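You operate a simulated robot arm through the tools that you are given. There is no shell and no other tool. Be economical: measure what you need, move in short steps, check, and stop when the job is done.

You run a simulated robot arm. Do the job below in one go: nothing can be reset, and whatever is moved stays where it is left.

JOB
Put things in order on the top of the grey table. At the end: the teal bottle (marked "THREAD LOCK") is on the white number board (marked "56"); the grey foam sleeve from the top of the grey table stands where the blue hub stood; the white cylinder from the top of the grey table stands on top of the silver spacer (marked "2"); the blue hub stands where the teal bottle stood; whatever was shut is shut again. Leave all else as you found it, and nothing knocked over.

It is judged by the outcome, as a careful person would: the job done as asked, and still so three seconds after it is handed in. It fails if anything else is knocked over, pushed out of place, dropped, spilled or broken.

ROBOT AND FRAMES
A 6-joint arm with a two-finger parallel gripper, fixed in place. Base frame: the origin is at the foot of the arm, x ahead of it, y to its left, z up; the work surface is at about z = 0.84. Lengths are in m, angles in rad, forces in N, time in s.
With the tool pointing down near the work surface it reaches from about 0.24 to 0.64 m from the base axis. Its first joint turns from -1.152 to 1.152 rad. Payload 2.7 kg.
The TCP is the grasp point between the finger pads, 0.023 m short of the fingertips. In the tool frame z runs along the fingers and y along their closing line. The gripper opens to 0.094 m. The fingers are 0.038 m wide and 0.01 m thick; the gripper's body (0.054 by 0.096 m) begins 0.039 m behind the TCP.
Orientation is told as [roll, pitch, yaw] about the base's x, y, z axes, in that order, counted from this pose: with the fingers straight down and closing along the base's y, the tool's x points along the base's -x, its y along +y and its z along -z.

CONTROLS
- The arm moves only by the tool nudge_tool. Its argument "steps" is a list of rows, each an object of numbers (a shift or turn left out is 0, a gripper value left out holds the last): "grip": the closure, from 0 (fully open) to 1 (shut); "tx", "ty", "tz": the shift along the tool's x, y, z in mm; "rx", "ry", "rz": the turn, a rotation vector about the tool's x, y, z in rad. In form: [{"grip": .., "tx": .., "ty": .., "tz": .., "rx": .., "ry": .., "rz": ..}, ...]. A call has 1 to 12 rows; each row is the pose to reach, as a shift and turn from the pose commanded when the call began, along the tool's axes at that moment. Each row takes 0.2 s and may step no farther than 0.05 m and 0.15 rad from the row before; otherwise, or with a gripper value out of range, the whole call is refused. A pose out of reach is approached as far as the arm can. The call stops where the force on the tool passes 40 N (or 10 N more than at its start, if that is more) or the arm is blocked; 0.2 s more then pass. The fingers move at their own pace (about 0.045 m/s each) and stop on an object; they squeeze with about 44 N. The grip force told is the motor's: it shows also when the fingers shut on nothing. Time passes only in rows, and 0.2 s behind the last, so rows that repeat a pose let the fingers close. The reply holds the time, the measured pose of the TCP, the force on the tool along the base axes, the opening and the grip force, in the units named above and with some noise.
- Cameras (640 x 400 px; columns grow to the right, rows downward): "scene" is fixed at [0.0779, -0.4329, 1.4041]; the picture's right is [0.78, -0.63, 0.00], its down [-0.35, -0.43, -0.83] and it looks along [0.52, 0.64, -0.56] (base axes); focal length 256 px, centre (320, 200). "wrist" rides on the gripper at [-0.039, 0, -0.044] in the tool frame; the picture's right is [0.00, -1.00, 0.00], its down [0.97, 0.00, -0.24] and it looks along [0.24, 0.00, 0.97] (tool axes); focal length 218 px, centre (320, 200).
- get_image(camera): a new picture of that camera. No time passes.
- locate(camera, pixels): for up to 12 pixels [column, row] of the newest picture of that camera ("zoom" is the newest enlarged one), the place [x, y, z] in the base frame of the surface seen there, good to about 0.002 m. No time passes.
- close_up(camera, box): a new picture of the part [left, top, right, bottom] of that camera's present view, enlarged. No time passes.
- job_done(): hands the job in; it is judged then, once.

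Work in short steps. Measure before you move; look again where a grasp or a placing could have gone wrong, and mend it. You have 80 turns and 34 pictures in all, those below and enlarged ones among them. Open the gripper and draw the arm clear of the work before you hand the job in, unless the task says otherwise; then end with one line.

The tools are called after ">>>" as a command line: name --argument value ..., lists and objects as JSON in quotes. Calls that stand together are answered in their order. nudge_tool: Moves the arm, as the interface text tells. Its arguments: {"type":"object","properties":{"steps":{"type":"array","items":{"type":"object","properties":{"grip":{"type":"number"},"tx":{"type":"number"},"ty":{"type":"number"},"tz":{"type":"number"},"rx":{"type":"number"},"ry":{"type":"number"},"rz":{"type":"number"}}}}},"required":["steps"]} The other tools are called the same way: get_image (camera) takes a picture; locate (camera, pixels) gives the place of the surface under pixels of a picture; close_up (camera, box) takes an enlarged picture of a part of a camera's view; job_done () hands the job in.

At the start:

```text
time_s: 0.0
eef_pos: [0.2847, 0.2232, 1.1524]
orientation: [0.003, 0.0, -0.002]
contact_force: [-0.5, -0.3, 0.9]
width: 0.0938
gripper_force: 0.0
```

scene: 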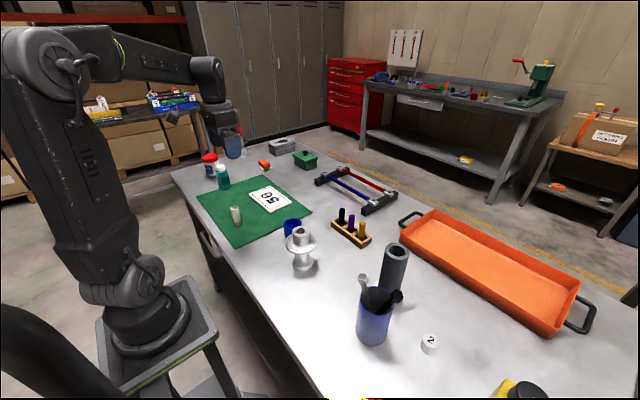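
wrist: 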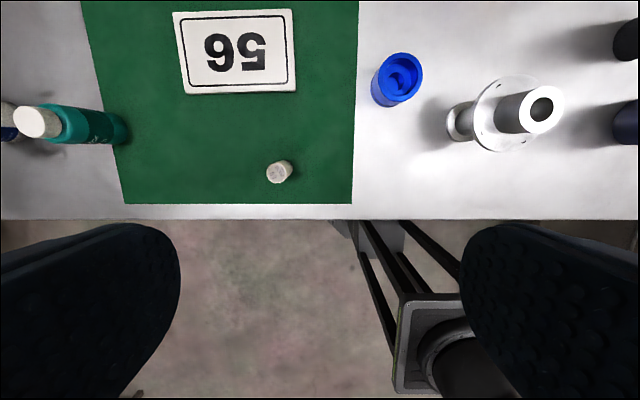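

The scene shows the teal bottle near (222,178), white cylinder (236,215), blue hub (292,228), a grey sleeve (394,265) and a "2"-marked part (429,344). I enlarge both areas to identify and measure them.

>>> close_up --camera "scene" --box '[270, 200, 470, 390]'

>>> close_up --camera "scene" --box '[170, 120, 330, 260]'

>>> locate --camera "scene" --pixels '[[429, 338], [396, 247], [392, 275], [301, 233], [301, 262], [236, 209], [222, 167], [223, 186], [292, 222], [375, 300], [363, 280], [270, 198]]'

>>> locate --camera "wrist" --pixels '[[276, 174], [397, 72], [403, 95], [40, 122], [110, 128], [240, 50], [180, 14], [290, 12], [188, 92], [296, 90], [541, 109], [460, 120]]'

```text
2.11 times, centred on (370, 295) of scene
```

zoom: 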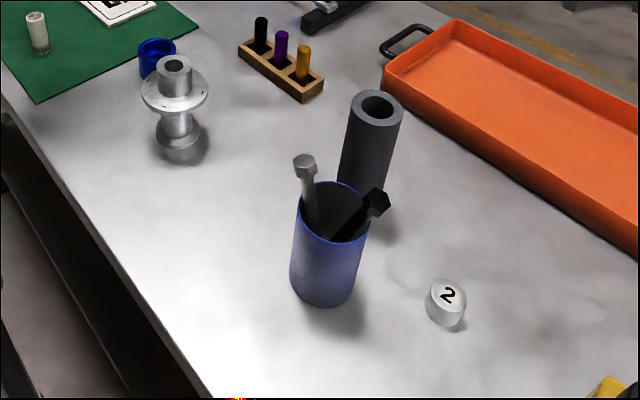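

```text
2.86 times, centred on (250, 190) of scene
```

zoom: 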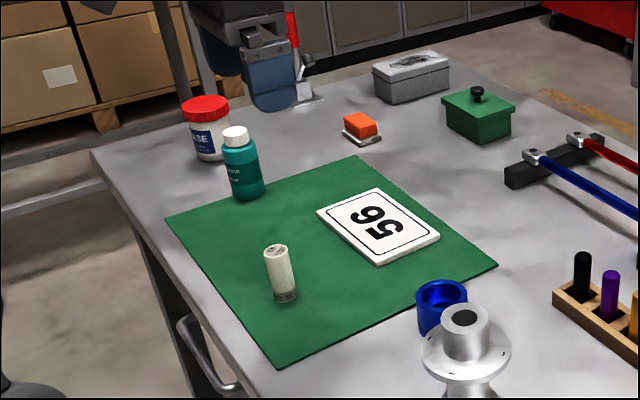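

```text
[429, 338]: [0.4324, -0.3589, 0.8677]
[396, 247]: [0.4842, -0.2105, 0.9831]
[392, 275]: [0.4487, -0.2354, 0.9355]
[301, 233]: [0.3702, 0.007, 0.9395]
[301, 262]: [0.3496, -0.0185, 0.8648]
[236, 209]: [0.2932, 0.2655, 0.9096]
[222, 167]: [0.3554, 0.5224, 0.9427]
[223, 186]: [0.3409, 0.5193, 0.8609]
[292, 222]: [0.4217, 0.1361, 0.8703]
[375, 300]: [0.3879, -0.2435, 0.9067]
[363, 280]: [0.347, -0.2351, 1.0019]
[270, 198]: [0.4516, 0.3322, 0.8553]
```

```text
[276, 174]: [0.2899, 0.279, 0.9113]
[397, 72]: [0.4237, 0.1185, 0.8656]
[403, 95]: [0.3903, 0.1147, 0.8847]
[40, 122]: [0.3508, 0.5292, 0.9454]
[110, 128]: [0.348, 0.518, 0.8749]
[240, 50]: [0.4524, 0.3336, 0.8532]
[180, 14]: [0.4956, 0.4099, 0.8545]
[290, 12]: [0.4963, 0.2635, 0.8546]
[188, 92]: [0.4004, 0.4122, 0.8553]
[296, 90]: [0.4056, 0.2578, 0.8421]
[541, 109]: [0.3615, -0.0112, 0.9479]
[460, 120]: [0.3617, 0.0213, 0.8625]
```

The objects are identified. I move above the bottle's side of the table for a straight-down look at the bottle and its neighbouring jar.

>>> nudge_tool --steps '[{"tx": -15, "ty": 45}, {"tx": -30, "ty": 90}, {"tx": -45, "ty": 135}, {"tx": -55, "ty": 180}, {"tx": -60, "ty": 220}, {"tx": -60, "ty": 220}]'

>>> get_image --camera "wrist"

```text
time_s: 1.4
eef_pos: [0.3465, 0.4447, 1.1524]
orientation: [0.001, 0.0, 0.0]
contact_force: [0.2, -0.7, 1.4]
width: 0.0938
gripper_force: 0.1
```

```text
29 pictures are left
```

wrist: 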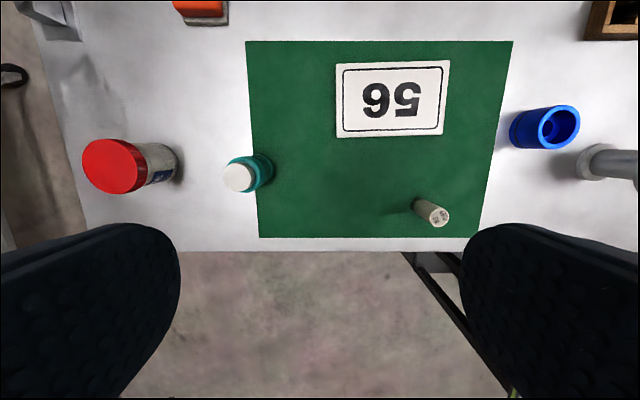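

Bottle cap is at (238,177), body right edge (272,170), jar lid (113,166). I measure these plus the board, hub and cylinder edges.

>>> locate --camera "wrist" --pixels '[[238, 177], [224, 178], [252, 180], [267, 172], [255, 157], [258, 185], [113, 166], [170, 165], [392, 99], [341, 67], [446, 66], [338, 132]]'

>>> locate --camera "wrist" --pixels '[[440, 131], [438, 217], [430, 213], [446, 219], [420, 205], [539, 127], [578, 127], [559, 108], [559, 148], [558, 129], [255, 200], [248, 200]]'

>>> close_up --camera "wrist" --box '[200, 130, 300, 220]'

```text
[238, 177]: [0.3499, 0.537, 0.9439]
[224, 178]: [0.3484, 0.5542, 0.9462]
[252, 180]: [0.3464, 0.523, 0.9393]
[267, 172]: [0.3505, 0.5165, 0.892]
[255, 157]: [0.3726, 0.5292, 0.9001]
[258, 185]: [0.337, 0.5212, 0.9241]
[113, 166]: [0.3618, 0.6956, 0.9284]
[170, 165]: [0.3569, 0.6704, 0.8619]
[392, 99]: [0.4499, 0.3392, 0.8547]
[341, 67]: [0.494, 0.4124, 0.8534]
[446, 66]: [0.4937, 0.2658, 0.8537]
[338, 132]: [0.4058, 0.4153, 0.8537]
```

```text
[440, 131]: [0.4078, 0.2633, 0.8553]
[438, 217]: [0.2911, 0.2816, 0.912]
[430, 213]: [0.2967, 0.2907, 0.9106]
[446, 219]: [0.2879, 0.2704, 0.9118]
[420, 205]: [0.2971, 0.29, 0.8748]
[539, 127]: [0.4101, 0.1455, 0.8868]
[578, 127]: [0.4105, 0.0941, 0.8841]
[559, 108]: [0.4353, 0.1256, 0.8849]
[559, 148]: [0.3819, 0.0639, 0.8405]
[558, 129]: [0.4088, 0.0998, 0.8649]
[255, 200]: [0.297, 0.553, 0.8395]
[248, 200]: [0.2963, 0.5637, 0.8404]
```

```text
4.44 times, centred on (250, 175) of wrist
```

zoom: 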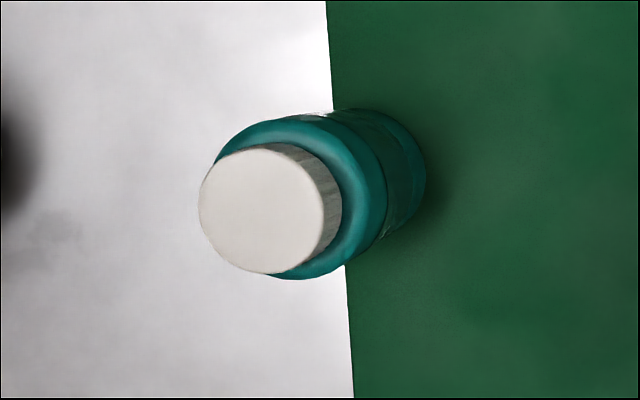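

Bottle axis is about (0.351, 0.537), cap top at z 0.945, body about 0.04 wide. I move over it at z≈1.0 and look before descending.

>>> nudge_tool --steps '[{"tx": -4, "ty": 46, "tz": 0}, {"tx": -4.5, "ty": 92, "tz": 0}, {"tx": -4.5, "ty": 92, "tz": 45}, {"tx": -4.5, "ty": 92, "tz": 90}, {"tx": -4.5, "ty": 92, "tz": 130}, {"tx": -4.5, "ty": 92, "tz": 150}, {"tx": -4.5, "ty": 92, "tz": 150}]'

>>> get_image --camera "wrist"

```text
time_s: 3.0
eef_pos: [0.3483, 0.5287, 1.0002]
orientation: [0.002, 0.001, 0.0]
contact_force: [-0.1, -0.3, 0.8]
width: 0.0941
gripper_force: 0.1
out of reach, approached as far as the arm can: row 1, 2, 3, 4, 5, 6, 7
```

```text
27 pictures are left
```

wrist: 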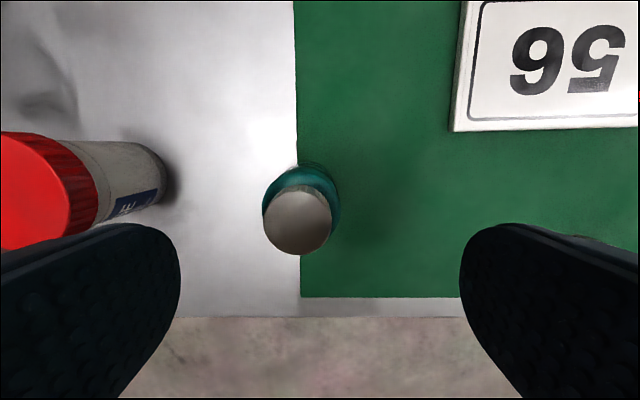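

The arm fell ~8 mm short in y at this height (radius 0.633). I re-measure the cap at (298,218) and the body, then decide how to angle the grip.

>>> locate --camera "wrist" --pixels '[[298, 220], [266, 220], [329, 218], [298, 188], [298, 250], [336, 195], [266, 190], [310, 166], [150, 170], [297, 140], [297, 120], [30, 190]]'

```text
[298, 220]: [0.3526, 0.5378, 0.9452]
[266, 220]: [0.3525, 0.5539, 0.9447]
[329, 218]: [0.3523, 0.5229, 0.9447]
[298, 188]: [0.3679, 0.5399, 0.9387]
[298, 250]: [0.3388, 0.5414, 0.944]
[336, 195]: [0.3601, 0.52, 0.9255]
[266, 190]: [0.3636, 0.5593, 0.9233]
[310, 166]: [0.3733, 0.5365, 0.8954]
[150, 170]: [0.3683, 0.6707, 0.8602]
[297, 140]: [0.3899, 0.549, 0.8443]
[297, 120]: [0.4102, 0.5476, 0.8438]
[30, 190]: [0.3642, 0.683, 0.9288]
```

Bottle axis is (0.352, 0.539), radius 0.644, just past reach. I turn the tool so it closes tangentially, so the radial shortfall falls along the finger width.

>>> nudge_tool --steps '[{"rz": -0.145}, {"rz": -0.29}, {"rz": -0.435}, {"rz": -0.58}, {"rz": -0.725}, {"rz": -0.87}, {"rz": -0.992}, {"rz": -0.992}]'

```text
time_s: 4.8
eef_pos: [0.3453, 0.5303, 1.0009]
orientation: [-0.002, 0.0, 0.995]
contact_force: [-0.1, 0.1, -0.6]
width: 0.0939
gripper_force: 0.1
```

The pose is tangentially aligned with the bottle and 11 mm short radially. I descend to z≈0.915, asking for the extra reach as it goes down.

>>> nudge_tool --steps '[{"tz": 30}, {"tz": 60}, {"tz": 80, "tx": -4}, {"tz": 85, "tx": -8}, {"tz": 86, "tx": -10}]'

>>> get_image --camera "wrist"

```text
time_s: 6.0
eef_pos: [0.3506, 0.5364, 0.9154]
orientation: [0.0, 0.001, 0.993]
contact_force: [-0.8, -0.1, -0.1]
width: 0.0939
gripper_force: 0.0
```

```text
26 pictures are left
```

wrist: 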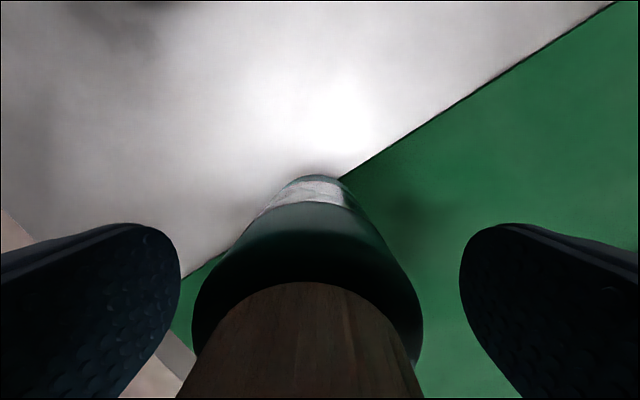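

Reach is better down here: TCP (0.3506, 0.5364), within 3 mm of the axis, bottle between the pads. I close and lift slightly.

>>> nudge_tool --steps '[{"grip": 1}, {"grip": 1}, {"grip": 1}, {"grip": 1}, {"grip": 1}, {"grip": 1, "tz": -15}, {"grip": 1, "tz": -40}, {"grip": 1, "tz": -60}]'

```text
time_s: 7.8
eef_pos: [0.3488, 0.5321, 0.9764]
orientation: [0.0, 0.0, 0.994]
contact_force: [0.1, 0.9, 0.7]
width: 0.0
gripper_force: 42.6
out of reach, approached as far as the arm can: row 8
```

Width reads 0, so the fingers closed on nothing. I look at both cameras.

>>> get_image --camera "wrist"

>>> close_up --camera "scene" --box '[170, 120, 330, 260]'

```text
25 pictures are left
```

wrist: 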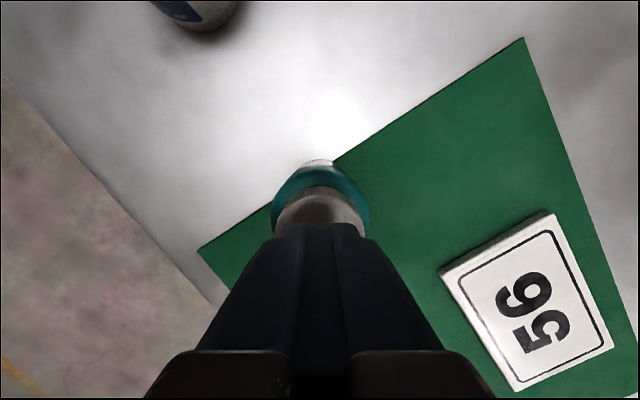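

```text
2.86 times, centred on (250, 190) of scene
```

zoom: 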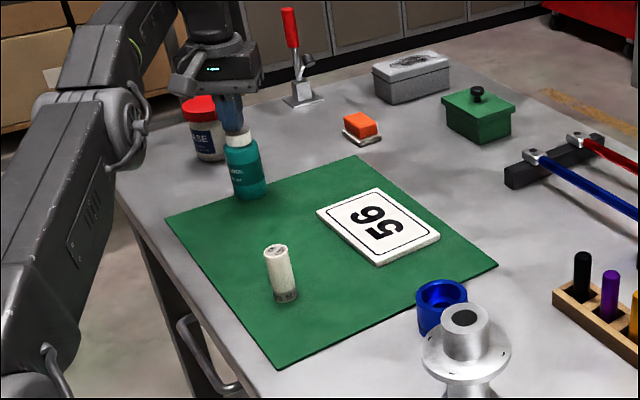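

The bottle still stands in place; the fingers slipped off. I open, raise a little, and re-measure the bottle.

>>> nudge_tool --steps '[{"grip": 0}, {"grip": 0}, {"grip": 0}, {"grip": 0}, {"grip": 0}]'

>>> get_image --camera "wrist"

```text
time_s: 9.0
eef_pos: [0.348, 0.5332, 0.9745]
orientation: [0.001, -0.002, 0.993]
contact_force: [-0.2, 0.0, -1.1]
width: 0.0942
gripper_force: 0.2
```

```text
23 pictures are left
```

wrist: 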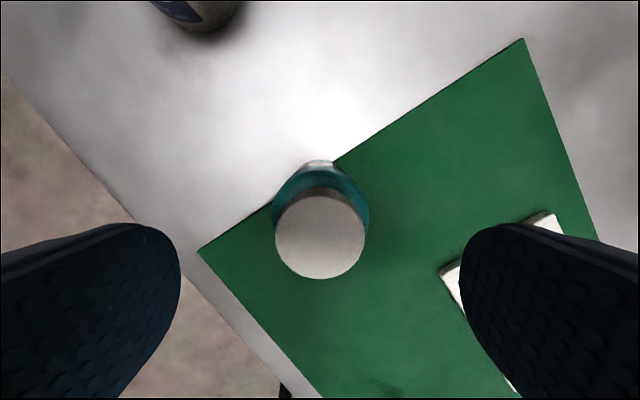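

The bottle is upright, cap at (320,232). I measure the cap and body edges.

>>> locate --camera "wrist" --pixels '[[320, 232], [278, 234], [362, 234], [320, 192], [320, 276], [276, 205], [366, 205], [320, 178], [320, 164]]'

```text
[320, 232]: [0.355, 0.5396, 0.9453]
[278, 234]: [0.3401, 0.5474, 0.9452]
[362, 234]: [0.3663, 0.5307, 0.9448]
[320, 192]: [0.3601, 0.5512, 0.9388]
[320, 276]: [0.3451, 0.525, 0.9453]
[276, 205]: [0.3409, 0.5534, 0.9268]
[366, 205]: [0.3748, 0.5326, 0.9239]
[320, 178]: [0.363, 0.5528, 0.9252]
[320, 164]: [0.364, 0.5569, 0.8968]
```

Bottle unmoved within ~1 mm, its shoulder at z 0.925. I grip lower this time (TCP z≈0.909) and check the width before lifting.

>>> nudge_tool --steps '[{"tz": 25, "ty": -1.5}, {"tz": 50, "ty": -1.5, "tx": -3}, {"tz": 60, "ty": -1.5, "tx": -5}, {"tz": 65, "ty": -1.5, "tx": -6}, {"tz": 65, "ty": -1.5, "tx": -6}, {"tz": 65, "ty": -1.5, "tx": -6, "grip": 1}, {"tz": 65, "ty": -1.5, "tx": -6, "grip": 1}, {"tz": 65, "ty": -1.5, "tx": -6, "grip": 1}, {"tz": 65, "ty": -1.5, "tx": -6, "grip": 1}, {"tz": 65, "ty": -1.5, "tx": -6, "grip": 1}, {"tz": 65, "ty": -1.5, "tx": -6, "grip": 1}]'

```text
time_s: 11.4
eef_pos: [0.3536, 0.5386, 0.908]
orientation: [-0.001, -0.002, 0.994]
contact_force: [-0.2, 0.3, 0.1]
width: 0.0448
gripper_force: 44.5
```

Gripped at width 0.045, centred. I lift slowly by 20 mm and check the hold.

>>> nudge_tool --steps '[{"tz": -3, "grip": 1}, {"tz": -6, "grip": 1}, {"tz": -10, "grip": 1}, {"tz": -15, "grip": 1}, {"tz": -20, "grip": 1}]'

>>> get_image --camera "wrist"

```text
time_s: 12.6
eef_pos: [0.3529, 0.536, 0.9277]
orientation: [0.001, 0.0, 0.992]
contact_force: [0.6, -0.3, -0.6]
width: 0.0453
gripper_force: 44.2
```

```text
22 pictures are left
```

wrist: 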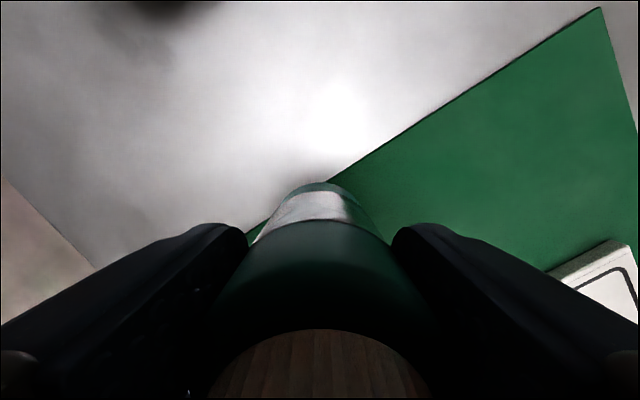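

The bottle is held and rising with the fingers (cap now at row ~330, nearer). I raise it and carry it over to the board at (0.450, 0.339).

>>> nudge_tool --steps '[{"tz": -25, "grip": 1, "tx": 5}, {"tz": -30, "tx": 28, "ty": -38}, {"tz": -30, "tx": 50, "ty": -78}, {"tz": -30, "tx": 72, "ty": -118}, {"tz": -30, "tx": 94, "ty": -156}, {"tz": -30, "tx": 112, "ty": -189}, {"tz": -30, "tx": 112, "ty": -189}]'

>>> close_up --camera "scene" --box '[170, 120, 330, 260]'

```text
time_s: 14.2
eef_pos: [0.451, 0.3419, 0.9598]
orientation: [0.0, 0.0, 0.993]
contact_force: [0.3, 0.1, -1.2]
width: 0.0449
gripper_force: 44.1
```

```text
2.86 times, centred on (250, 190) of scene
```

zoom: 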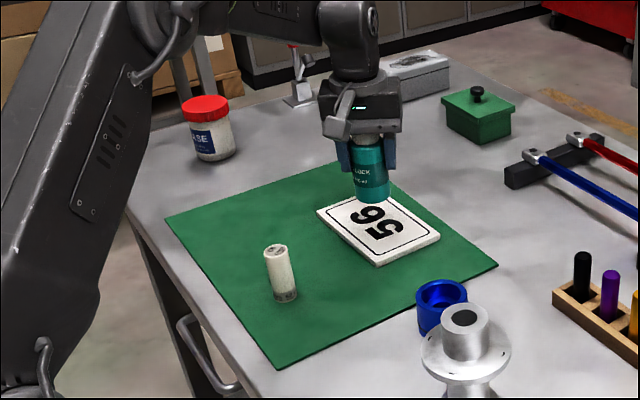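

The bottle hangs upright over the board, bottom ≈0.895. I lower it ~39 mm to contact (board top 0.8545), gently.

>>> nudge_tool --steps '[{"tz": 15, "grip": 1}, {"tz": 28}, {"tz": 34}, {"tz": 37}, {"tz": 39}, {"tz": 40}]'

```text
time_s: 15.6
eef_pos: [0.4515, 0.3408, 0.9181]
orientation: [0.001, -0.001, 0.993]
contact_force: [0.2, -0.8, -1.8]
width: 0.0449
gripper_force: 44.1
```

Reading 0.918, little force. I go 1 mm further to make sure of contact, then open.

>>> nudge_tool --steps '[{"tz": 1, "grip": 1}, {"tz": 1, "grip": 1}]'

```text
time_s: 16.2
eef_pos: [0.4522, 0.3418, 0.9173]
orientation: [0.001, -0.002, 0.992]
contact_force: [-0.8, -1.2, 2.8]
width: 0.045
gripper_force: 44.2
```

Slight upward force (2.8 N) suggests contact. I open and rise straight up.

>>> nudge_tool --steps '[{"grip": 0}, {"grip": 0}, {"grip": 0}, {"grip": 0}, {"tz": -25}, {"tz": -60}, {"tz": -100}, {"tz": -130}]'

>>> get_image --camera "wrist"

```text
time_s: 18.0
eef_pos: [0.4509, 0.3406, 1.0479]
orientation: [0.001, 0.0, 0.995]
contact_force: [-0.8, 0.2, -0.3]
width: 0.0939
gripper_force: 0.1
```

```text
20 pictures are left
```

wrist: 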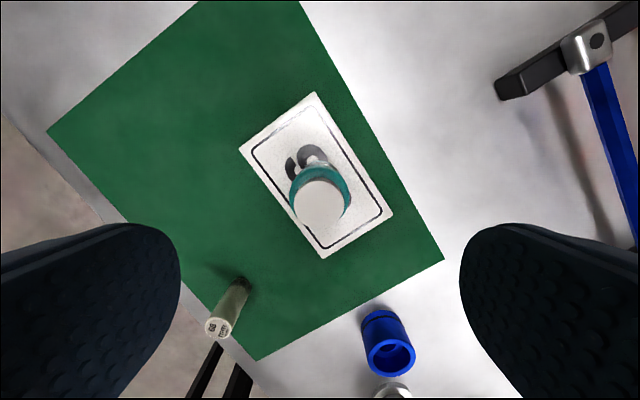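

The bottle stands upright on the board. Next I move over the blue hub (seen at (390,355)), keeping this yaw for its later placement, and look.

>>> nudge_tool --steps '[{"tx": 45, "ty": -18}, {"tx": 90, "ty": -36}, {"tx": 130, "ty": -54}, {"tx": 170, "ty": -68}, {"tx": 198, "ty": -80}, {"tx": 198, "ty": -80}]'

>>> get_image --camera "wrist"

```text
time_s: 19.4
eef_pos: [0.4092, 0.1315, 1.0508]
orientation: [0.002, -0.001, 0.991]
contact_force: [-0.2, 0.2, 0.3]
width: 0.0942
gripper_force: 0.0
```

```text
19 pictures are left
```

wrist: 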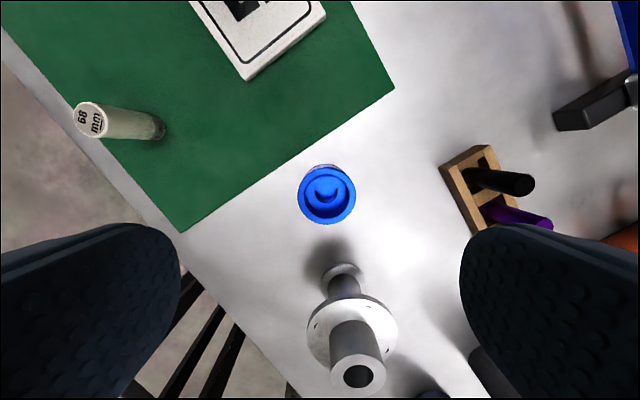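

Hub rim spans (299–355, 167–223). I measure it, the flanged part, and the neighbouring rack.

>>> locate --camera "wrist" --pixels '[[300, 195], [354, 195], [327, 169], [327, 221], [327, 192], [350, 305], [308, 325], [396, 325], [358, 375], [440, 166], [480, 232], [155, 128]]'

>>> close_up --camera "wrist" --box '[270, 150, 390, 240]'

```text
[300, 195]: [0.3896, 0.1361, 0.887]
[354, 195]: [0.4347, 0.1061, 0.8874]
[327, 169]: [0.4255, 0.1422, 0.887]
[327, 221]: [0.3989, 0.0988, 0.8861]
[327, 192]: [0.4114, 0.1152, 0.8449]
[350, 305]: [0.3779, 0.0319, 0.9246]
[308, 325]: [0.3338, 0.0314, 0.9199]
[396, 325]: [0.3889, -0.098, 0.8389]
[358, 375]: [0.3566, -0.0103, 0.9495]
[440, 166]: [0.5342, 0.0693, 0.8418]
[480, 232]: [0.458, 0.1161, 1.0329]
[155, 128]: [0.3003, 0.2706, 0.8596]
```

```text
4.44 times, centred on (330, 195) of wrist
```

zoom: 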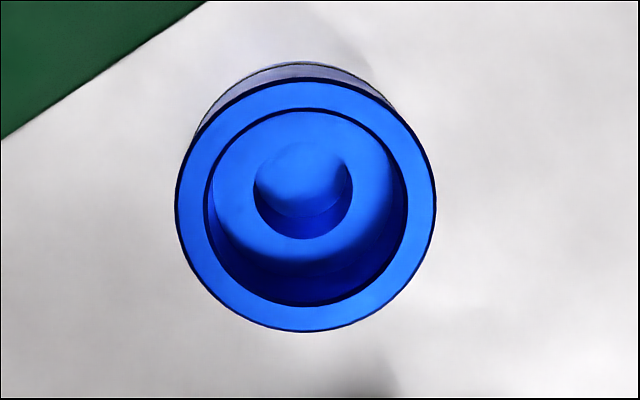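

Hub centre is (0.412, 0.121), radius 0.027, top 0.887; neighbours are well clear. I descend to z≈0.868 and close.

>>> nudge_tool --steps '[{"tx": 7.5, "ty": -8, "tz": 40}, {"tx": 7.5, "ty": -8, "tz": 85}, {"tx": 7.5, "ty": -8, "tz": 130}, {"tx": 7.5, "ty": -8, "tz": 165}, {"tx": 7.5, "ty": -8, "tz": 180}, {"tx": 7.5, "ty": -8, "tz": 182}, {"tx": 7.5, "ty": -8, "tz": 182, "grip": 1}, {"tx": 7.5, "ty": -8, "tz": 182, "grip": 1}, {"tx": 7.5, "ty": -8, "tz": 182, "grip": 1}, {"tx": 7.5, "ty": -8, "tz": 182, "grip": 1}, {"tx": 7.5, "ty": -8, "tz": 182, "grip": 1}]'

```text
time_s: 21.8
eef_pos: [0.4139, 0.1222, 0.8664]
orientation: [0.0, -0.003, 0.993]
contact_force: [0.5, -0.4, 0.5]
width: 0.0576
gripper_force: 43.9
```

Gripped at 0.058. I lift slowly to z≈1.0 and check the hold.

>>> nudge_tool --steps '[{"tz": -4, "grip": 1}, {"tz": -10}, {"tz": -20}, {"tz": -50}, {"tz": -90}, {"tz": -135}, {"tz": -135}]'

>>> get_image --camera "wrist"

```text
time_s: 23.4
eef_pos: [0.4141, 0.1206, 1.0006]
orientation: [0.001, 0.0, 0.994]
contact_force: [-0.5, -0.3, -3.6]
width: 0.0576
gripper_force: 43.9
```

```text
17 pictures are left
```

wrist: 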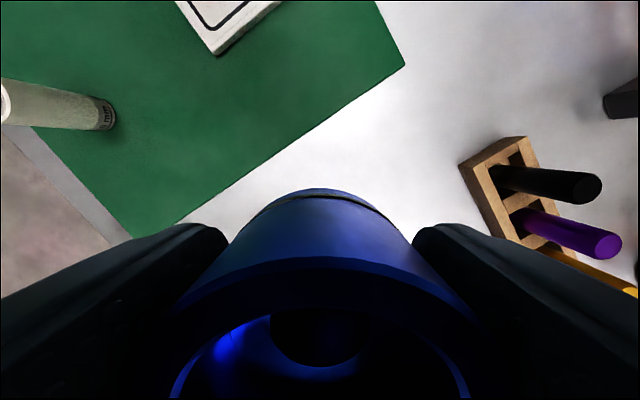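

Hub held level. I carry it to just short of the bottle's old spot at height 1.0.

>>> nudge_tool --steps '[{"grip": 1, "tx": -34, "ty": 31}, {"tx": -68, "ty": 62}, {"tx": -102, "ty": 93}, {"tx": -136, "ty": 124}, {"tx": -170, "ty": 155}, {"tx": -204, "ty": 186}, {"tx": -238, "ty": 217}, {"tx": -272, "ty": 248}, {"tx": -300, "ty": 278}, {"tx": -305, "ty": 278}, {"tx": -305, "ty": 278}]'

```text
time_s: 25.8
eef_pos: [0.3475, 0.5288, 0.9999]
orientation: [0.0, 0.0, 0.991]
contact_force: [-0.7, 0.9, -3.7]
width: 0.0576
gripper_force: 44.2
```

I descend to just above the surface (z≈0.873), extending radially 12 mm, then check position.

>>> nudge_tool --steps '[{"grip": 1, "tz": 40}, {"tz": 80, "tx": -3}, {"tz": 105, "tx": -8}, {"tz": 120, "tx": -12, "ty": 1}, {"tz": 127, "tx": -12, "ty": 1}, {"tz": 127, "tx": -12, "ty": 1}]'

```text
time_s: 27.2
eef_pos: [0.3512, 0.5398, 0.8728]
orientation: [0.001, -0.002, 0.993]
contact_force: [0.1, -0.1, -3.2]
width: 0.0575
gripper_force: 44.1
```

Position is right to ~2 mm. I lower in 1 mm steps until contact.

>>> nudge_tool --steps '[{"grip": 1, "tz": 1, "ty": -1}, {"tz": 2, "ty": -1}, {"tz": 3, "ty": -1}, {"tz": 4, "ty": -1}, {"tz": 4, "ty": -1}]'

```text
time_s: 28.4
eef_pos: [0.3531, 0.5394, 0.8704]
orientation: [0.0, -0.002, 0.993]
contact_force: [-0.1, 0.3, -2.5]
width: 0.0576
gripper_force: 44.4
```

Still mostly hanging (−2.5 N). I lower a bit more.

>>> nudge_tool --steps '[{"grip": 1, "tz": 0.7}, {"tz": 1.4}, {"tz": 2}, {"tz": 2}]'

```text
time_s: 29.4
eef_pos: [0.3542, 0.5388, 0.8696]
orientation: [-0.001, -0.002, 0.992]
contact_force: [-3.8, -4.3, 7.7]
width: 0.0577
gripper_force: 44.1
```

Contact (7.7 N up). I open and rise straight up, then look.

>>> nudge_tool --steps '[{"grip": 0, "tz": -0.7}, {"grip": 0, "tz": -0.7}, {"grip": 0, "tz": -0.7}, {"grip": 0, "tz": -0.7}, {"tz": -30}, {"tz": -70, "tx": 5}, {"tz": -115, "tx": 10}, {"tz": -155, "tx": 20}, {"tz": -180, "tx": 40}]'

>>> get_image --camera "wrist"

```text
time_s: 31.4
eef_pos: [0.333, 0.5047, 1.0487]
orientation: [-0.001, -0.001, 0.993]
contact_force: [-0.3, -0.1, -0.2]
width: 0.0939
gripper_force: 0.1
```

```text
16 pictures are left
```

wrist: 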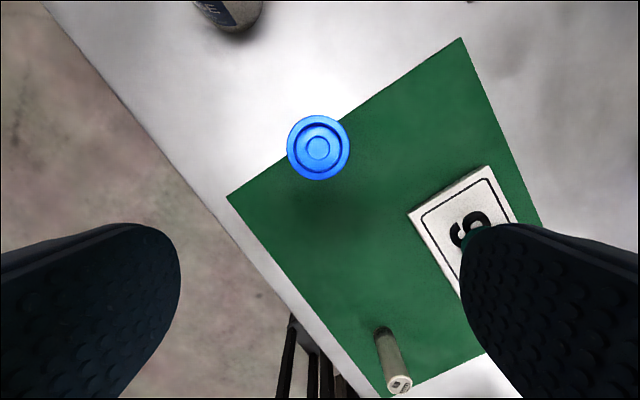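

The hub stands at the bottle's old spot. I verify its centre from the rim edges.

>>> locate --camera "wrist" --pixels '[[290, 147], [346, 147], [318, 119], [318, 177], [400, 384], [388, 384], [411, 384]]'

```text
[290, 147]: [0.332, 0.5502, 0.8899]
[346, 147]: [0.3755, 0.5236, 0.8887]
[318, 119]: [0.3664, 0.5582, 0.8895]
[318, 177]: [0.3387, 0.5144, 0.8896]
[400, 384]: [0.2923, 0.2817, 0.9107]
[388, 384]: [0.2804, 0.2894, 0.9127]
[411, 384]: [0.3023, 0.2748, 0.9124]
```

Hub centre (0.3535, 0.537): good. Now I rise and travel toward the grey sleeve, turning yaw back to 0.

>>> nudge_tool --steps '[{"tx": 35, "ty": -30.5, "tz": -10, "rz": 0.09}, {"tx": 70, "ty": -61, "tz": -20, "rz": 0.18}, {"tx": 105, "ty": -91, "tz": -30, "rz": 0.27}, {"tx": 140, "ty": -122, "tz": -40, "rz": 0.36}, {"tx": 175, "ty": -152, "tz": -50, "rz": 0.45}, {"tx": 210, "ty": -183, "tz": -60, "rz": 0.54}, {"tx": 245, "ty": -213, "tz": -70, "rz": 0.63}, {"tx": 280, "ty": -244, "tz": -80, "rz": 0.72}, {"tx": 315, "ty": -274, "tz": -90, "rz": 0.81}, {"tx": 350, "ty": -305, "tz": -100, "rz": 0.9}, {"tx": 385, "ty": -335, "tz": -110, "rz": 0.992}, {"tx": 385, "ty": -335, "tz": -110, "rz": 0.992}]'

```text
time_s: 34.0
eef_pos: [0.4021, -0.0015, 1.1575]
orientation: [0.002, -0.001, -0.001]
contact_force: [0.5, 0.5, -0.5]
width: 0.0941
gripper_force: 0.1
```

Now at (0.402, −0.002, 1.158), yaw 0. I move to (0.43, −0.20, 1.17) for a downward look at the sleeve, the cup and the spacer.

>>> nudge_tool --steps '[{"tx": -5, "ty": -45, "tz": -5}, {"tx": -12, "ty": -90, "tz": -10}, {"tx": -20, "ty": -135, "tz": -12}, {"tx": -28, "ty": -180, "tz": -12}, {"tx": -28, "ty": -200, "tz": -12}, {"tx": -28, "ty": -200, "tz": -12}]'

>>> get_image --camera "wrist"

```text
time_s: 35.4
eef_pos: [0.4293, -0.1987, 1.1698]
orientation: [0.001, 0.001, 0.0]
contact_force: [0.4, -0.5, 0.4]
width: 0.0941
gripper_force: 0.0
```

```text
15 pictures are left
```

wrist: 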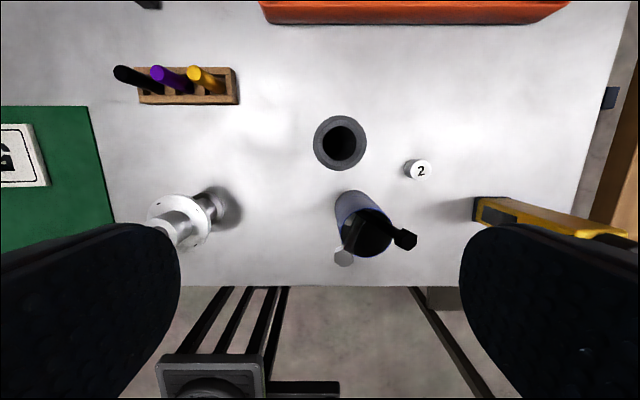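

The sleeve's top is at (340,143), cup at (366,230) with tools reaching (405,240), spacer "2" at (420,170). I measure them.

>>> locate --camera "wrist" --pixels '[[314, 143], [366, 143], [340, 117], [340, 169], [365, 205], [405, 238], [345, 257], [357, 195], [421, 171], [411, 170], [431, 170], [421, 160]]'

>>> close_up --camera "wrist" --box '[300, 100, 460, 270]'

```text
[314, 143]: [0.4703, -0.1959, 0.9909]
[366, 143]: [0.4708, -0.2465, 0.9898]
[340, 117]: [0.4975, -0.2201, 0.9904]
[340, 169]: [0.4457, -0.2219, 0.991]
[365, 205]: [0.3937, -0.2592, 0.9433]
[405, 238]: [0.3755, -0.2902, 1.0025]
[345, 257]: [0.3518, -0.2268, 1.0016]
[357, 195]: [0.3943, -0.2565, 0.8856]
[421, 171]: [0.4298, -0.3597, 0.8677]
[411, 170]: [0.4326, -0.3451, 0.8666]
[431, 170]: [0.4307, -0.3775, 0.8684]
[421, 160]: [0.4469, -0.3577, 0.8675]
```

```text
2.35 times, centred on (380, 185) of wrist
```

zoom: 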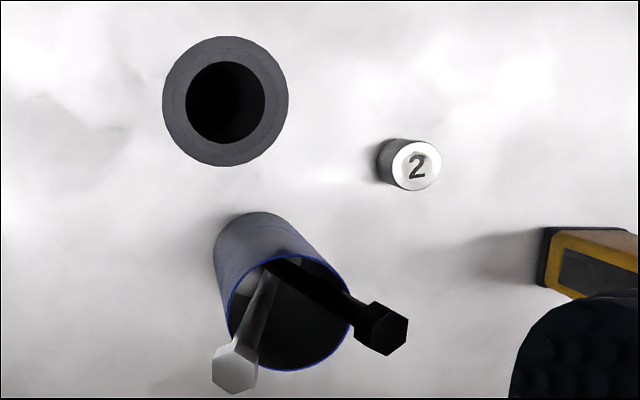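

Sleeve: centre (0.4715, −0.2212), radius 0.026, top 0.990. Spacer: centre (0.431, −0.361), top 0.8675. I descend over the sleeve with TCP at 0.957 and close.

>>> nudge_tool --steps '[{"tx": -30, "ty": -15}, {"tx": -42, "ty": -22.5, "tz": 40}, {"tx": -42, "ty": -22.5, "tz": 85}, {"tx": -42, "ty": -22.5, "tz": 130}, {"tx": -42, "ty": -22.5, "tz": 175}, {"tx": -42, "ty": -22.5, "tz": 200}, {"tx": -42, "ty": -22.5, "tz": 213}, {"tx": -42, "ty": -22.5, "tz": 213}]'

>>> nudge_tool --steps '[{"grip": 1}, {"grip": 1}, {"grip": 1}, {"grip": 1}]'

```text
time_s: 37.2
eef_pos: [0.4717, -0.2227, 0.9553]
orientation: [0.003, -0.001, 0.001]
contact_force: [0.4, 0.1, -0.2]
width: 0.0941
gripper_force: 0.1
```

```text
time_s: 38.2
eef_pos: [0.4695, -0.2233, 0.9562]
orientation: [0.001, 0.001, 0.003]
contact_force: [0.4, 0.6, -0.3]
width: 0.0523
gripper_force: 44.0
```

Held at 0.052. I lift straight up by 190 mm so its bottom clears everything, slowly at first.

>>> nudge_tool --steps '[{"tz": -4, "grip": 1}, {"tz": -10}, {"tz": -25}, {"tz": -60}, {"tz": -100}, {"tz": -145}, {"tz": -190}, {"tz": -190}]'

>>> get_image --camera "scene"

```text
time_s: 40.0
eef_pos: [0.4707, -0.2243, 1.1466]
orientation: [0.001, 0.0, -0.001]
contact_force: [0.4, 0.5, 0.0]
width: 0.0524
gripper_force: 44.3
```

```text
13 pictures are left
```

scene: 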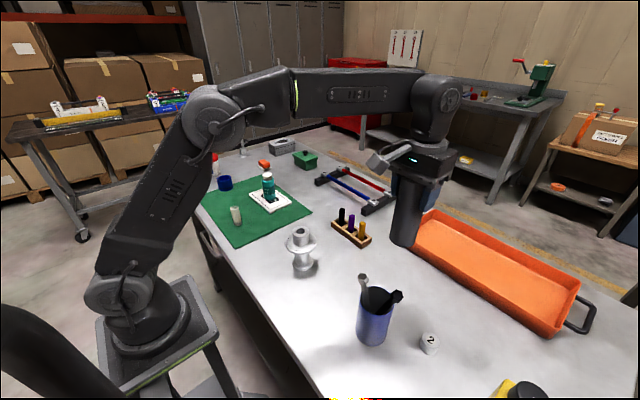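

The sleeve is held upright, nothing left behind. I carry it above the hub's old spot (0.412, 0.121).

>>> nudge_tool --steps '[{"grip": 1, "ty": 40, "tx": 7}, {"ty": 85, "tx": 15}, {"ty": 130, "tx": 23}, {"ty": 175, "tx": 30}, {"ty": 220, "tx": 38}, {"ty": 265, "tx": 46}, {"ty": 310, "tx": 54}, {"ty": 335, "tx": 58}, {"ty": 345, "tx": 59}, {"ty": 345, "tx": 59}]'

```text
time_s: 42.2
eef_pos: [0.4116, 0.1224, 1.146]
orientation: [0.003, -0.001, -0.001]
contact_force: [0.0, 0.3, -0.4]
width: 0.0524
gripper_force: 44.5
```

Directly over the spot. I lower to ~3 mm above the table.

>>> nudge_tool --steps '[{"grip": 1, "tz": 40}, {"tz": 80}, {"tz": 120}, {"tz": 150}, {"tz": 170}, {"tz": 182}, {"tz": 187}, {"tz": 187}]'

>>> nudge_tool --steps '[{"tz": 1}, {"tz": 2}, {"tz": 3}, {"tz": 3}]'

```text
time_s: 44.0
eef_pos: [0.4129, 0.1215, 0.9594]
orientation: [0.002, 0.0, -0.001]
contact_force: [0.2, 0.8, 0.1]
width: 0.0522
gripper_force: 44.5
```

```text
time_s: 45.0
eef_pos: [0.4113, 0.1219, 0.9564]
orientation: [0.002, 0.0, -0.001]
contact_force: [0.1, 0.1, -0.9]
width: 0.0519
gripper_force: 43.7
```

No contact force yet; I lower another 1.5 mm.

>>> nudge_tool --steps '[{"tz": 0.7}, {"tz": 1.4}, {"tz": 1.4}]'

```text
time_s: 45.8
eef_pos: [0.4114, 0.1213, 0.9565]
orientation: [0.003, 0.001, 0.0]
contact_force: [-0.7, 0.6, 3.6]
width: 0.0521
gripper_force: 44.1
```

Contact (3.6 N). I open and rise straight up well clear, then look.

>>> nudge_tool --steps '[{"grip": 0}, {"grip": 0}, {"grip": 0}, {"grip": 0}, {"tz": -20}, {"tz": -60}, {"tz": -105}, {"tz": -150}, {"tz": -190}]'

>>> get_image --camera "wrist"

```text
time_s: 47.8
eef_pos: [0.412, 0.121, 1.1457]
orientation: [0.003, 0.0, -0.001]
contact_force: [0.1, 0.1, 0.2]
width: 0.0939
gripper_force: 0.1
```

```text
12 pictures are left
```

wrist: 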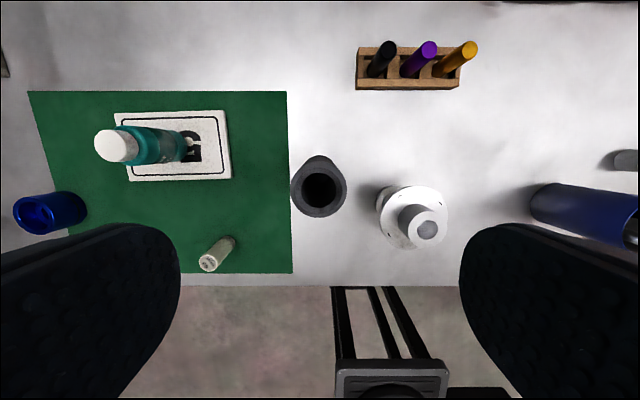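

The sleeve stands upright. Now I move over the white cylinder (about (0.293, 0.281)) and look from z≈1.04.

>>> nudge_tool --steps '[{"tx": 28, "ty": 38}, {"tx": 56, "ty": 76}, {"tx": 84, "ty": 114}, {"tx": 112, "ty": 150}, {"tx": 118, "ty": 160, "tz": 35}, {"tx": 118, "ty": 160, "tz": 75}, {"tx": 118, "ty": 160, "tz": 105}, {"tx": 118, "ty": 160, "tz": 105}]'

>>> get_image --camera "wrist"

```text
time_s: 49.6
eef_pos: [0.2965, 0.282, 1.0422]
orientation: [0.002, 0.0, 0.002]
contact_force: [-0.2, -0.3, -1.1]
width: 0.0938
gripper_force: 0.0
```

```text
11 pictures are left
```

wrist: 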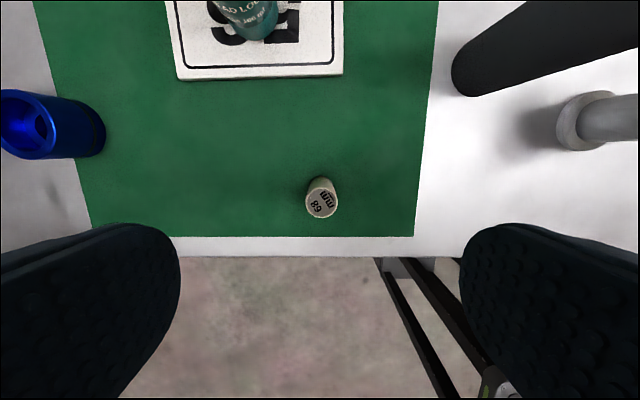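

The cylinder's top spans about (306–337, 187–218), next to nothing else. I measure it.

>>> locate --camera "wrist" --pixels '[[321, 203], [308, 203], [335, 203], [321, 190], [321, 216], [318, 180]]'

```text
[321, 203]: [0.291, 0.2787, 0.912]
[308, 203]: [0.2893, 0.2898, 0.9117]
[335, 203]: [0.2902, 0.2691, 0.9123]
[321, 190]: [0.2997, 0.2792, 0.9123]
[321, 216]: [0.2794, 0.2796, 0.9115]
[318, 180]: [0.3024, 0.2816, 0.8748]
```

Cylinder: centre (0.290, 0.2795), radius 0.011, top 0.912. I descend to z≈0.885 and grip.

>>> nudge_tool --steps '[{"tx": 6.8, "ty": -2.5, "tz": 40}, {"tx": 6.8, "ty": -2.5, "tz": 85}, {"tx": 6.8, "ty": -2.5, "tz": 125}, {"tx": 6.8, "ty": -2.5, "tz": 148}, {"tx": 6.8, "ty": -2.5, "tz": 157}, {"tx": 6.8, "ty": -2.5, "tz": 157}, {"tx": 6.8, "ty": -2.5, "tz": 157, "grip": 1}, {"tx": 6.8, "ty": -2.5, "tz": 157, "grip": 1}, {"tx": 6.8, "ty": -2.5, "tz": 157, "grip": 1}, {"tx": 6.8, "ty": -2.5, "tz": 157, "grip": 1}, {"tx": 6.8, "ty": -2.5, "tz": 157, "grip": 1}, {"tx": 6.8, "ty": -2.5, "tz": 157, "grip": 1}]'

```text
time_s: 52.2
eef_pos: [0.2869, 0.2808, 0.8829]
orientation: [0.003, -0.001, -0.001]
contact_force: [-0.1, 0.3, -0.9]
width: 0.0255
gripper_force: 44.1
```

Gripped at 0.0255. I lift slowly, then to z≈1.12.

>>> nudge_tool --steps '[{"tz": -4, "grip": 1}, {"tz": -10}, {"tz": -25}, {"tz": -65}, {"tz": -110}, {"tz": -155}, {"tz": -200}, {"tz": -240}, {"tz": -240}]'

>>> get_image --camera "wrist"

```text
time_s: 54.2
eef_pos: [0.2849, 0.2796, 1.1252]
orientation: [0.001, 0.001, -0.001]
contact_force: [-0.4, 0.3, -0.8]
width: 0.0259
gripper_force: 44.5
```

```text
10 pictures are left
```

wrist: 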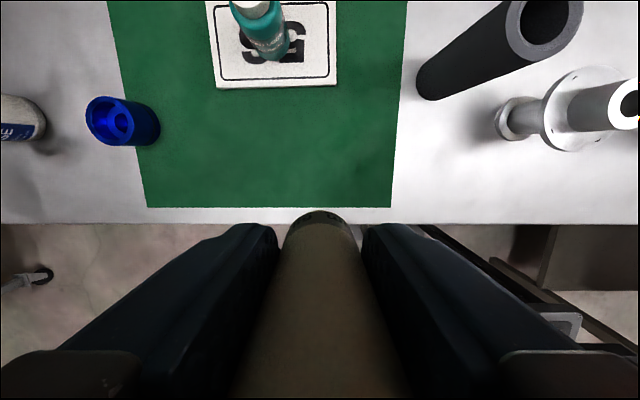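

The cylinder is held upright. I carry it toward the spacer at (0.431, −0.361), turning yaw to −0.7 on the way.

>>> nudge_tool --steps '[{"grip": 1, "tx": -11, "ty": -46, "rz": 0.058}, {"tx": -22, "ty": -92, "rz": 0.116}, {"tx": -33, "ty": -138, "rz": 0.175}, {"tx": -44, "ty": -184, "rz": 0.233}, {"tx": -55, "ty": -230, "rz": 0.291}, {"tx": -66, "ty": -276, "rz": 0.35}, {"tx": -77, "ty": -322, "rz": 0.408}, {"tx": -88, "ty": -368, "rz": 0.466}, {"tx": -99, "ty": -414, "rz": 0.525}, {"tx": -110, "ty": -460, "rz": 0.583}, {"tx": -120, "ty": -506, "rz": 0.64}, {"tx": -130, "ty": -552, "rz": 0.7}]'

```text
time_s: 56.8
eef_pos: [0.4186, -0.2727, 1.1207]
orientation: [0.001, -0.001, -0.701]
contact_force: [0.1, -0.1, -0.8]
width: 0.0258
gripper_force: 43.7
```

Next the remaining ~89 mm to above the spacer, then down to z≈0.97, and a check from both cameras.

>>> nudge_tool --steps '[{"grip": 1, "tx": -33, "ty": -30}, {"tx": -66, "ty": -60}, {"tx": -66, "ty": -60, "tz": 40}, {"tx": -66, "ty": -60, "tz": 80}, {"tx": -66, "ty": -60, "tz": 120}, {"tx": -66, "ty": -60, "tz": 150}, {"tx": -66, "ty": -60, "tz": 150}]'

>>> get_image --camera "wrist"

>>> close_up --camera "scene" --box '[360, 250, 500, 360]'

```text
time_s: 58.4
eef_pos: [0.4293, -0.3614, 0.9726]
orientation: [0.002, -0.001, -0.701]
contact_force: [-0.5, 0.4, -0.3]
width: 0.0257
gripper_force: 43.5
```

```text
9 pictures are left
```

wrist: 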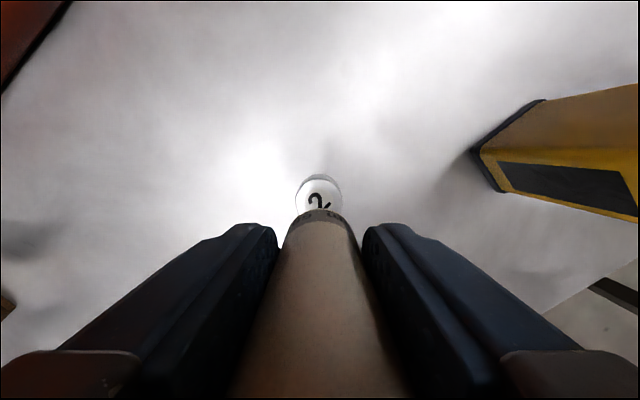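

```text
3.64 times, centred on (430, 305) of scene
```

zoom: 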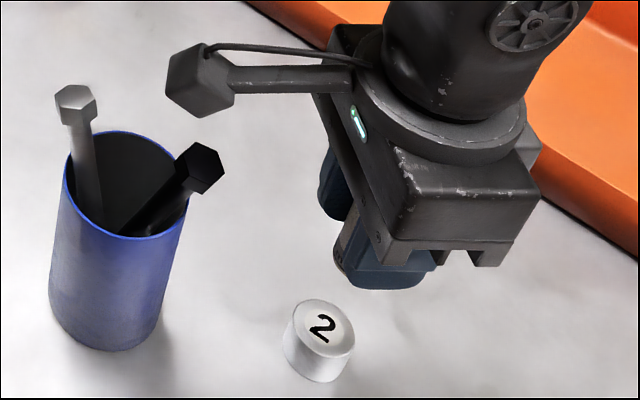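

Scene close-up shows a bracket on the gripper's tool +x side (zoom (200,80)) pointing toward the cup's tools; I measure its place before lowering, along with the spacer edges.

>>> locate --camera "zoom" --pixels '[[200, 105], [180, 85], [215, 60], [225, 90], [280, 80], [340, 85], [205, 165], [185, 180], [320, 325], [288, 325], [354, 340], [325, 300]]'

>>> locate --camera "wrist" --pixels '[[298, 200], [341, 200], [320, 182], [320, 213], [303, 215], [337, 215], [485, 155], [545, 100]]'

```text
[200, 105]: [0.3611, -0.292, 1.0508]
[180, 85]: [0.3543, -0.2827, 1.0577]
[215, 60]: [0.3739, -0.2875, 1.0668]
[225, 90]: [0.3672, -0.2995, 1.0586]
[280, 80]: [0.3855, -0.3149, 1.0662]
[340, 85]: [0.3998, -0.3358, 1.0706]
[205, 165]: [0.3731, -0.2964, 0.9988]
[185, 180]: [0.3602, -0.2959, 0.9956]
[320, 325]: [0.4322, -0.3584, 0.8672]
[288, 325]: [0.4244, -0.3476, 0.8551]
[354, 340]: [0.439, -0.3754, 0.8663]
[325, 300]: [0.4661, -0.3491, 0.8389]
```

```text
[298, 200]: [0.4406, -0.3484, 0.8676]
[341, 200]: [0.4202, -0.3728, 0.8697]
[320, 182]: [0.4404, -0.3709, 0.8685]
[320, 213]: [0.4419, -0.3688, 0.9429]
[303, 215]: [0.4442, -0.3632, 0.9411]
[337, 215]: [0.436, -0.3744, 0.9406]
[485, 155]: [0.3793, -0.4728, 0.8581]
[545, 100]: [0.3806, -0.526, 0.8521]
```

The bracket end sits above the black tool (z 1.05 vs 1.00), so lowering here would hit it. I raise 20 mm and turn yaw to −0.1, so the bracket points along −x, clear of the cup.

>>> nudge_tool --steps '[{"grip": 1, "tz": -20}, {"tz": -20, "rz": -0.14}, {"tz": -20, "rz": -0.28}, {"tz": -20, "rz": -0.42}, {"tz": -20, "rz": -0.56}, {"tz": -20, "rz": -0.6}, {"tz": 0, "rz": -0.6}, {"tz": 0, "rz": -0.6}]'

>>> get_image --camera "wrist"

>>> close_up --camera "scene" --box '[350, 250, 490, 360]'

```text
time_s: 60.2
eef_pos: [0.4299, -0.3606, 0.9728]
orientation: [0.002, -0.001, -0.099]
contact_force: [0.7, 0.6, -0.1]
width: 0.0257
gripper_force: 44.0
```

```text
7 pictures are left
```

wrist: 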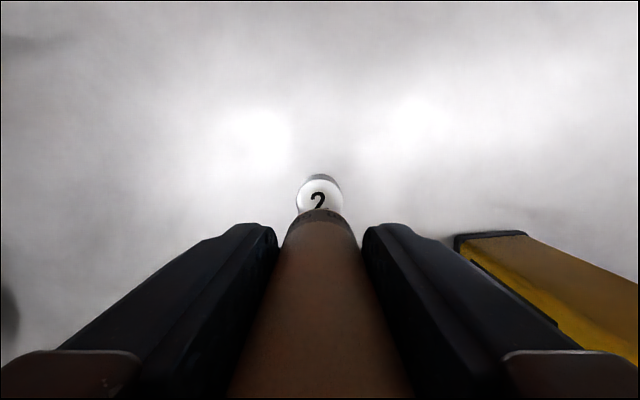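

```text
3.64 times, centred on (420, 305) of scene
```

zoom: 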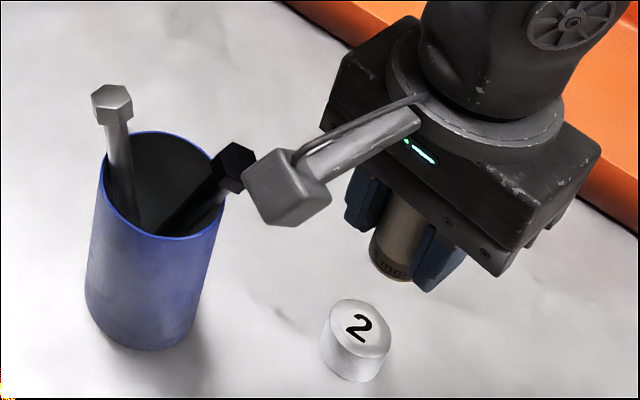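

The bracket now points along −x; I verify its clearance from the black tool tip and the cylinder/spacer alignment.

>>> locate --camera "zoom" --pixels '[[252, 175], [248, 188], [270, 215], [325, 195], [285, 155], [242, 150], [246, 165], [230, 180], [220, 170], [372, 270], [410, 278], [395, 274]]'

>>> locate --camera "wrist" --pixels '[[298, 198], [342, 198], [320, 182], [320, 213], [470, 250], [525, 234]]'

```text
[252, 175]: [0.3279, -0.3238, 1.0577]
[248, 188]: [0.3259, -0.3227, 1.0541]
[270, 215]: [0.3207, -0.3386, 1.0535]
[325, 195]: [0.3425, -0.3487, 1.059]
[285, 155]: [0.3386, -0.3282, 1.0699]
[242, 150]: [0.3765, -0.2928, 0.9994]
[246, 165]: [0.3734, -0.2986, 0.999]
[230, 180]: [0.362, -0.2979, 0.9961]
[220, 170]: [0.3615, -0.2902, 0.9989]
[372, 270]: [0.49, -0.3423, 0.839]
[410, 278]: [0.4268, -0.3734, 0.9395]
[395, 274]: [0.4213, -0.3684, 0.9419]
```

```text
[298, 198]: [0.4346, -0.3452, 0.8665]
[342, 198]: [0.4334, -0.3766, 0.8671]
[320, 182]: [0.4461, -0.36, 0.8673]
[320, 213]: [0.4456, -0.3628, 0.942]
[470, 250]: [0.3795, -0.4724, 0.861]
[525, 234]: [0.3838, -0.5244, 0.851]
```

Clearance to the tool tip is ~4 cm. The cylinder sits ~2.5 mm too far in +x against the spacer centre (0.4305, −0.361), so I shift back 2.5 mm and lower to ~3 mm above.

>>> nudge_tool --steps '[{"grip": 1, "tx": 2.5}, {"tx": 2.5, "tz": 25}, {"tx": 2.5, "tz": 45}, {"tx": 2.5, "tz": 56}, {"tx": 2.5, "tz": 60}, {"tx": 2.5, "tz": 60}]'

>>> close_up --camera "scene" --box '[380, 280, 480, 360]'

```text
time_s: 61.6
eef_pos: [0.4262, -0.3604, 0.9132]
orientation: [0.001, 0.0, -0.099]
contact_force: [0.1, -0.3, -0.7]
width: 0.0257
gripper_force: 44.2
```

```text
5.00 times, centred on (430, 320) of scene
```

zoom: 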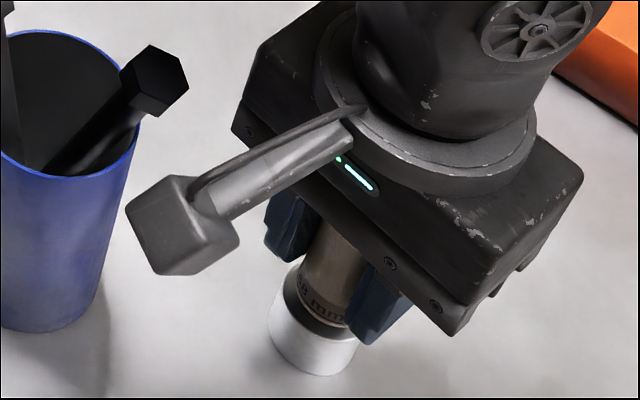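

The cylinder bottom is centred just above the spacer. I lower in small steps until contact.

>>> nudge_tool --steps '[{"tz": 1}, {"tz": 2}, {"tz": 3}, {"tz": 3}]'

```text
time_s: 62.6
eef_pos: [0.4263, -0.3597, 0.9101]
orientation: [0.002, 0.0, -0.099]
contact_force: [0.3, -0.5, -0.4]
width: 0.0255
gripper_force: 44.4
```

No contact yet; I continue down slowly.

>>> nudge_tool --steps '[{"tz": 0.7}, {"tz": 1.4}, {"tz": 1.4}]'

```text
time_s: 63.4
eef_pos: [0.427, -0.3601, 0.9082]
orientation: [-0.001, -0.001, -0.099]
contact_force: [-0.4, -0.2, 0.2]
width: 0.0258
gripper_force: 44.3
```

Still free; another ~1.5 mm.

>>> nudge_tool --steps '[{"tz": 0.5}, {"tz": 1.0}, {"tz": 1.0}]'

```text
time_s: 64.2
eef_pos: [0.4277, -0.3606, 0.9079]
orientation: [0.001, 0.0, -0.099]
contact_force: [0.4, 0.0, -0.2]
width: 0.0256
gripper_force: 44.3
```

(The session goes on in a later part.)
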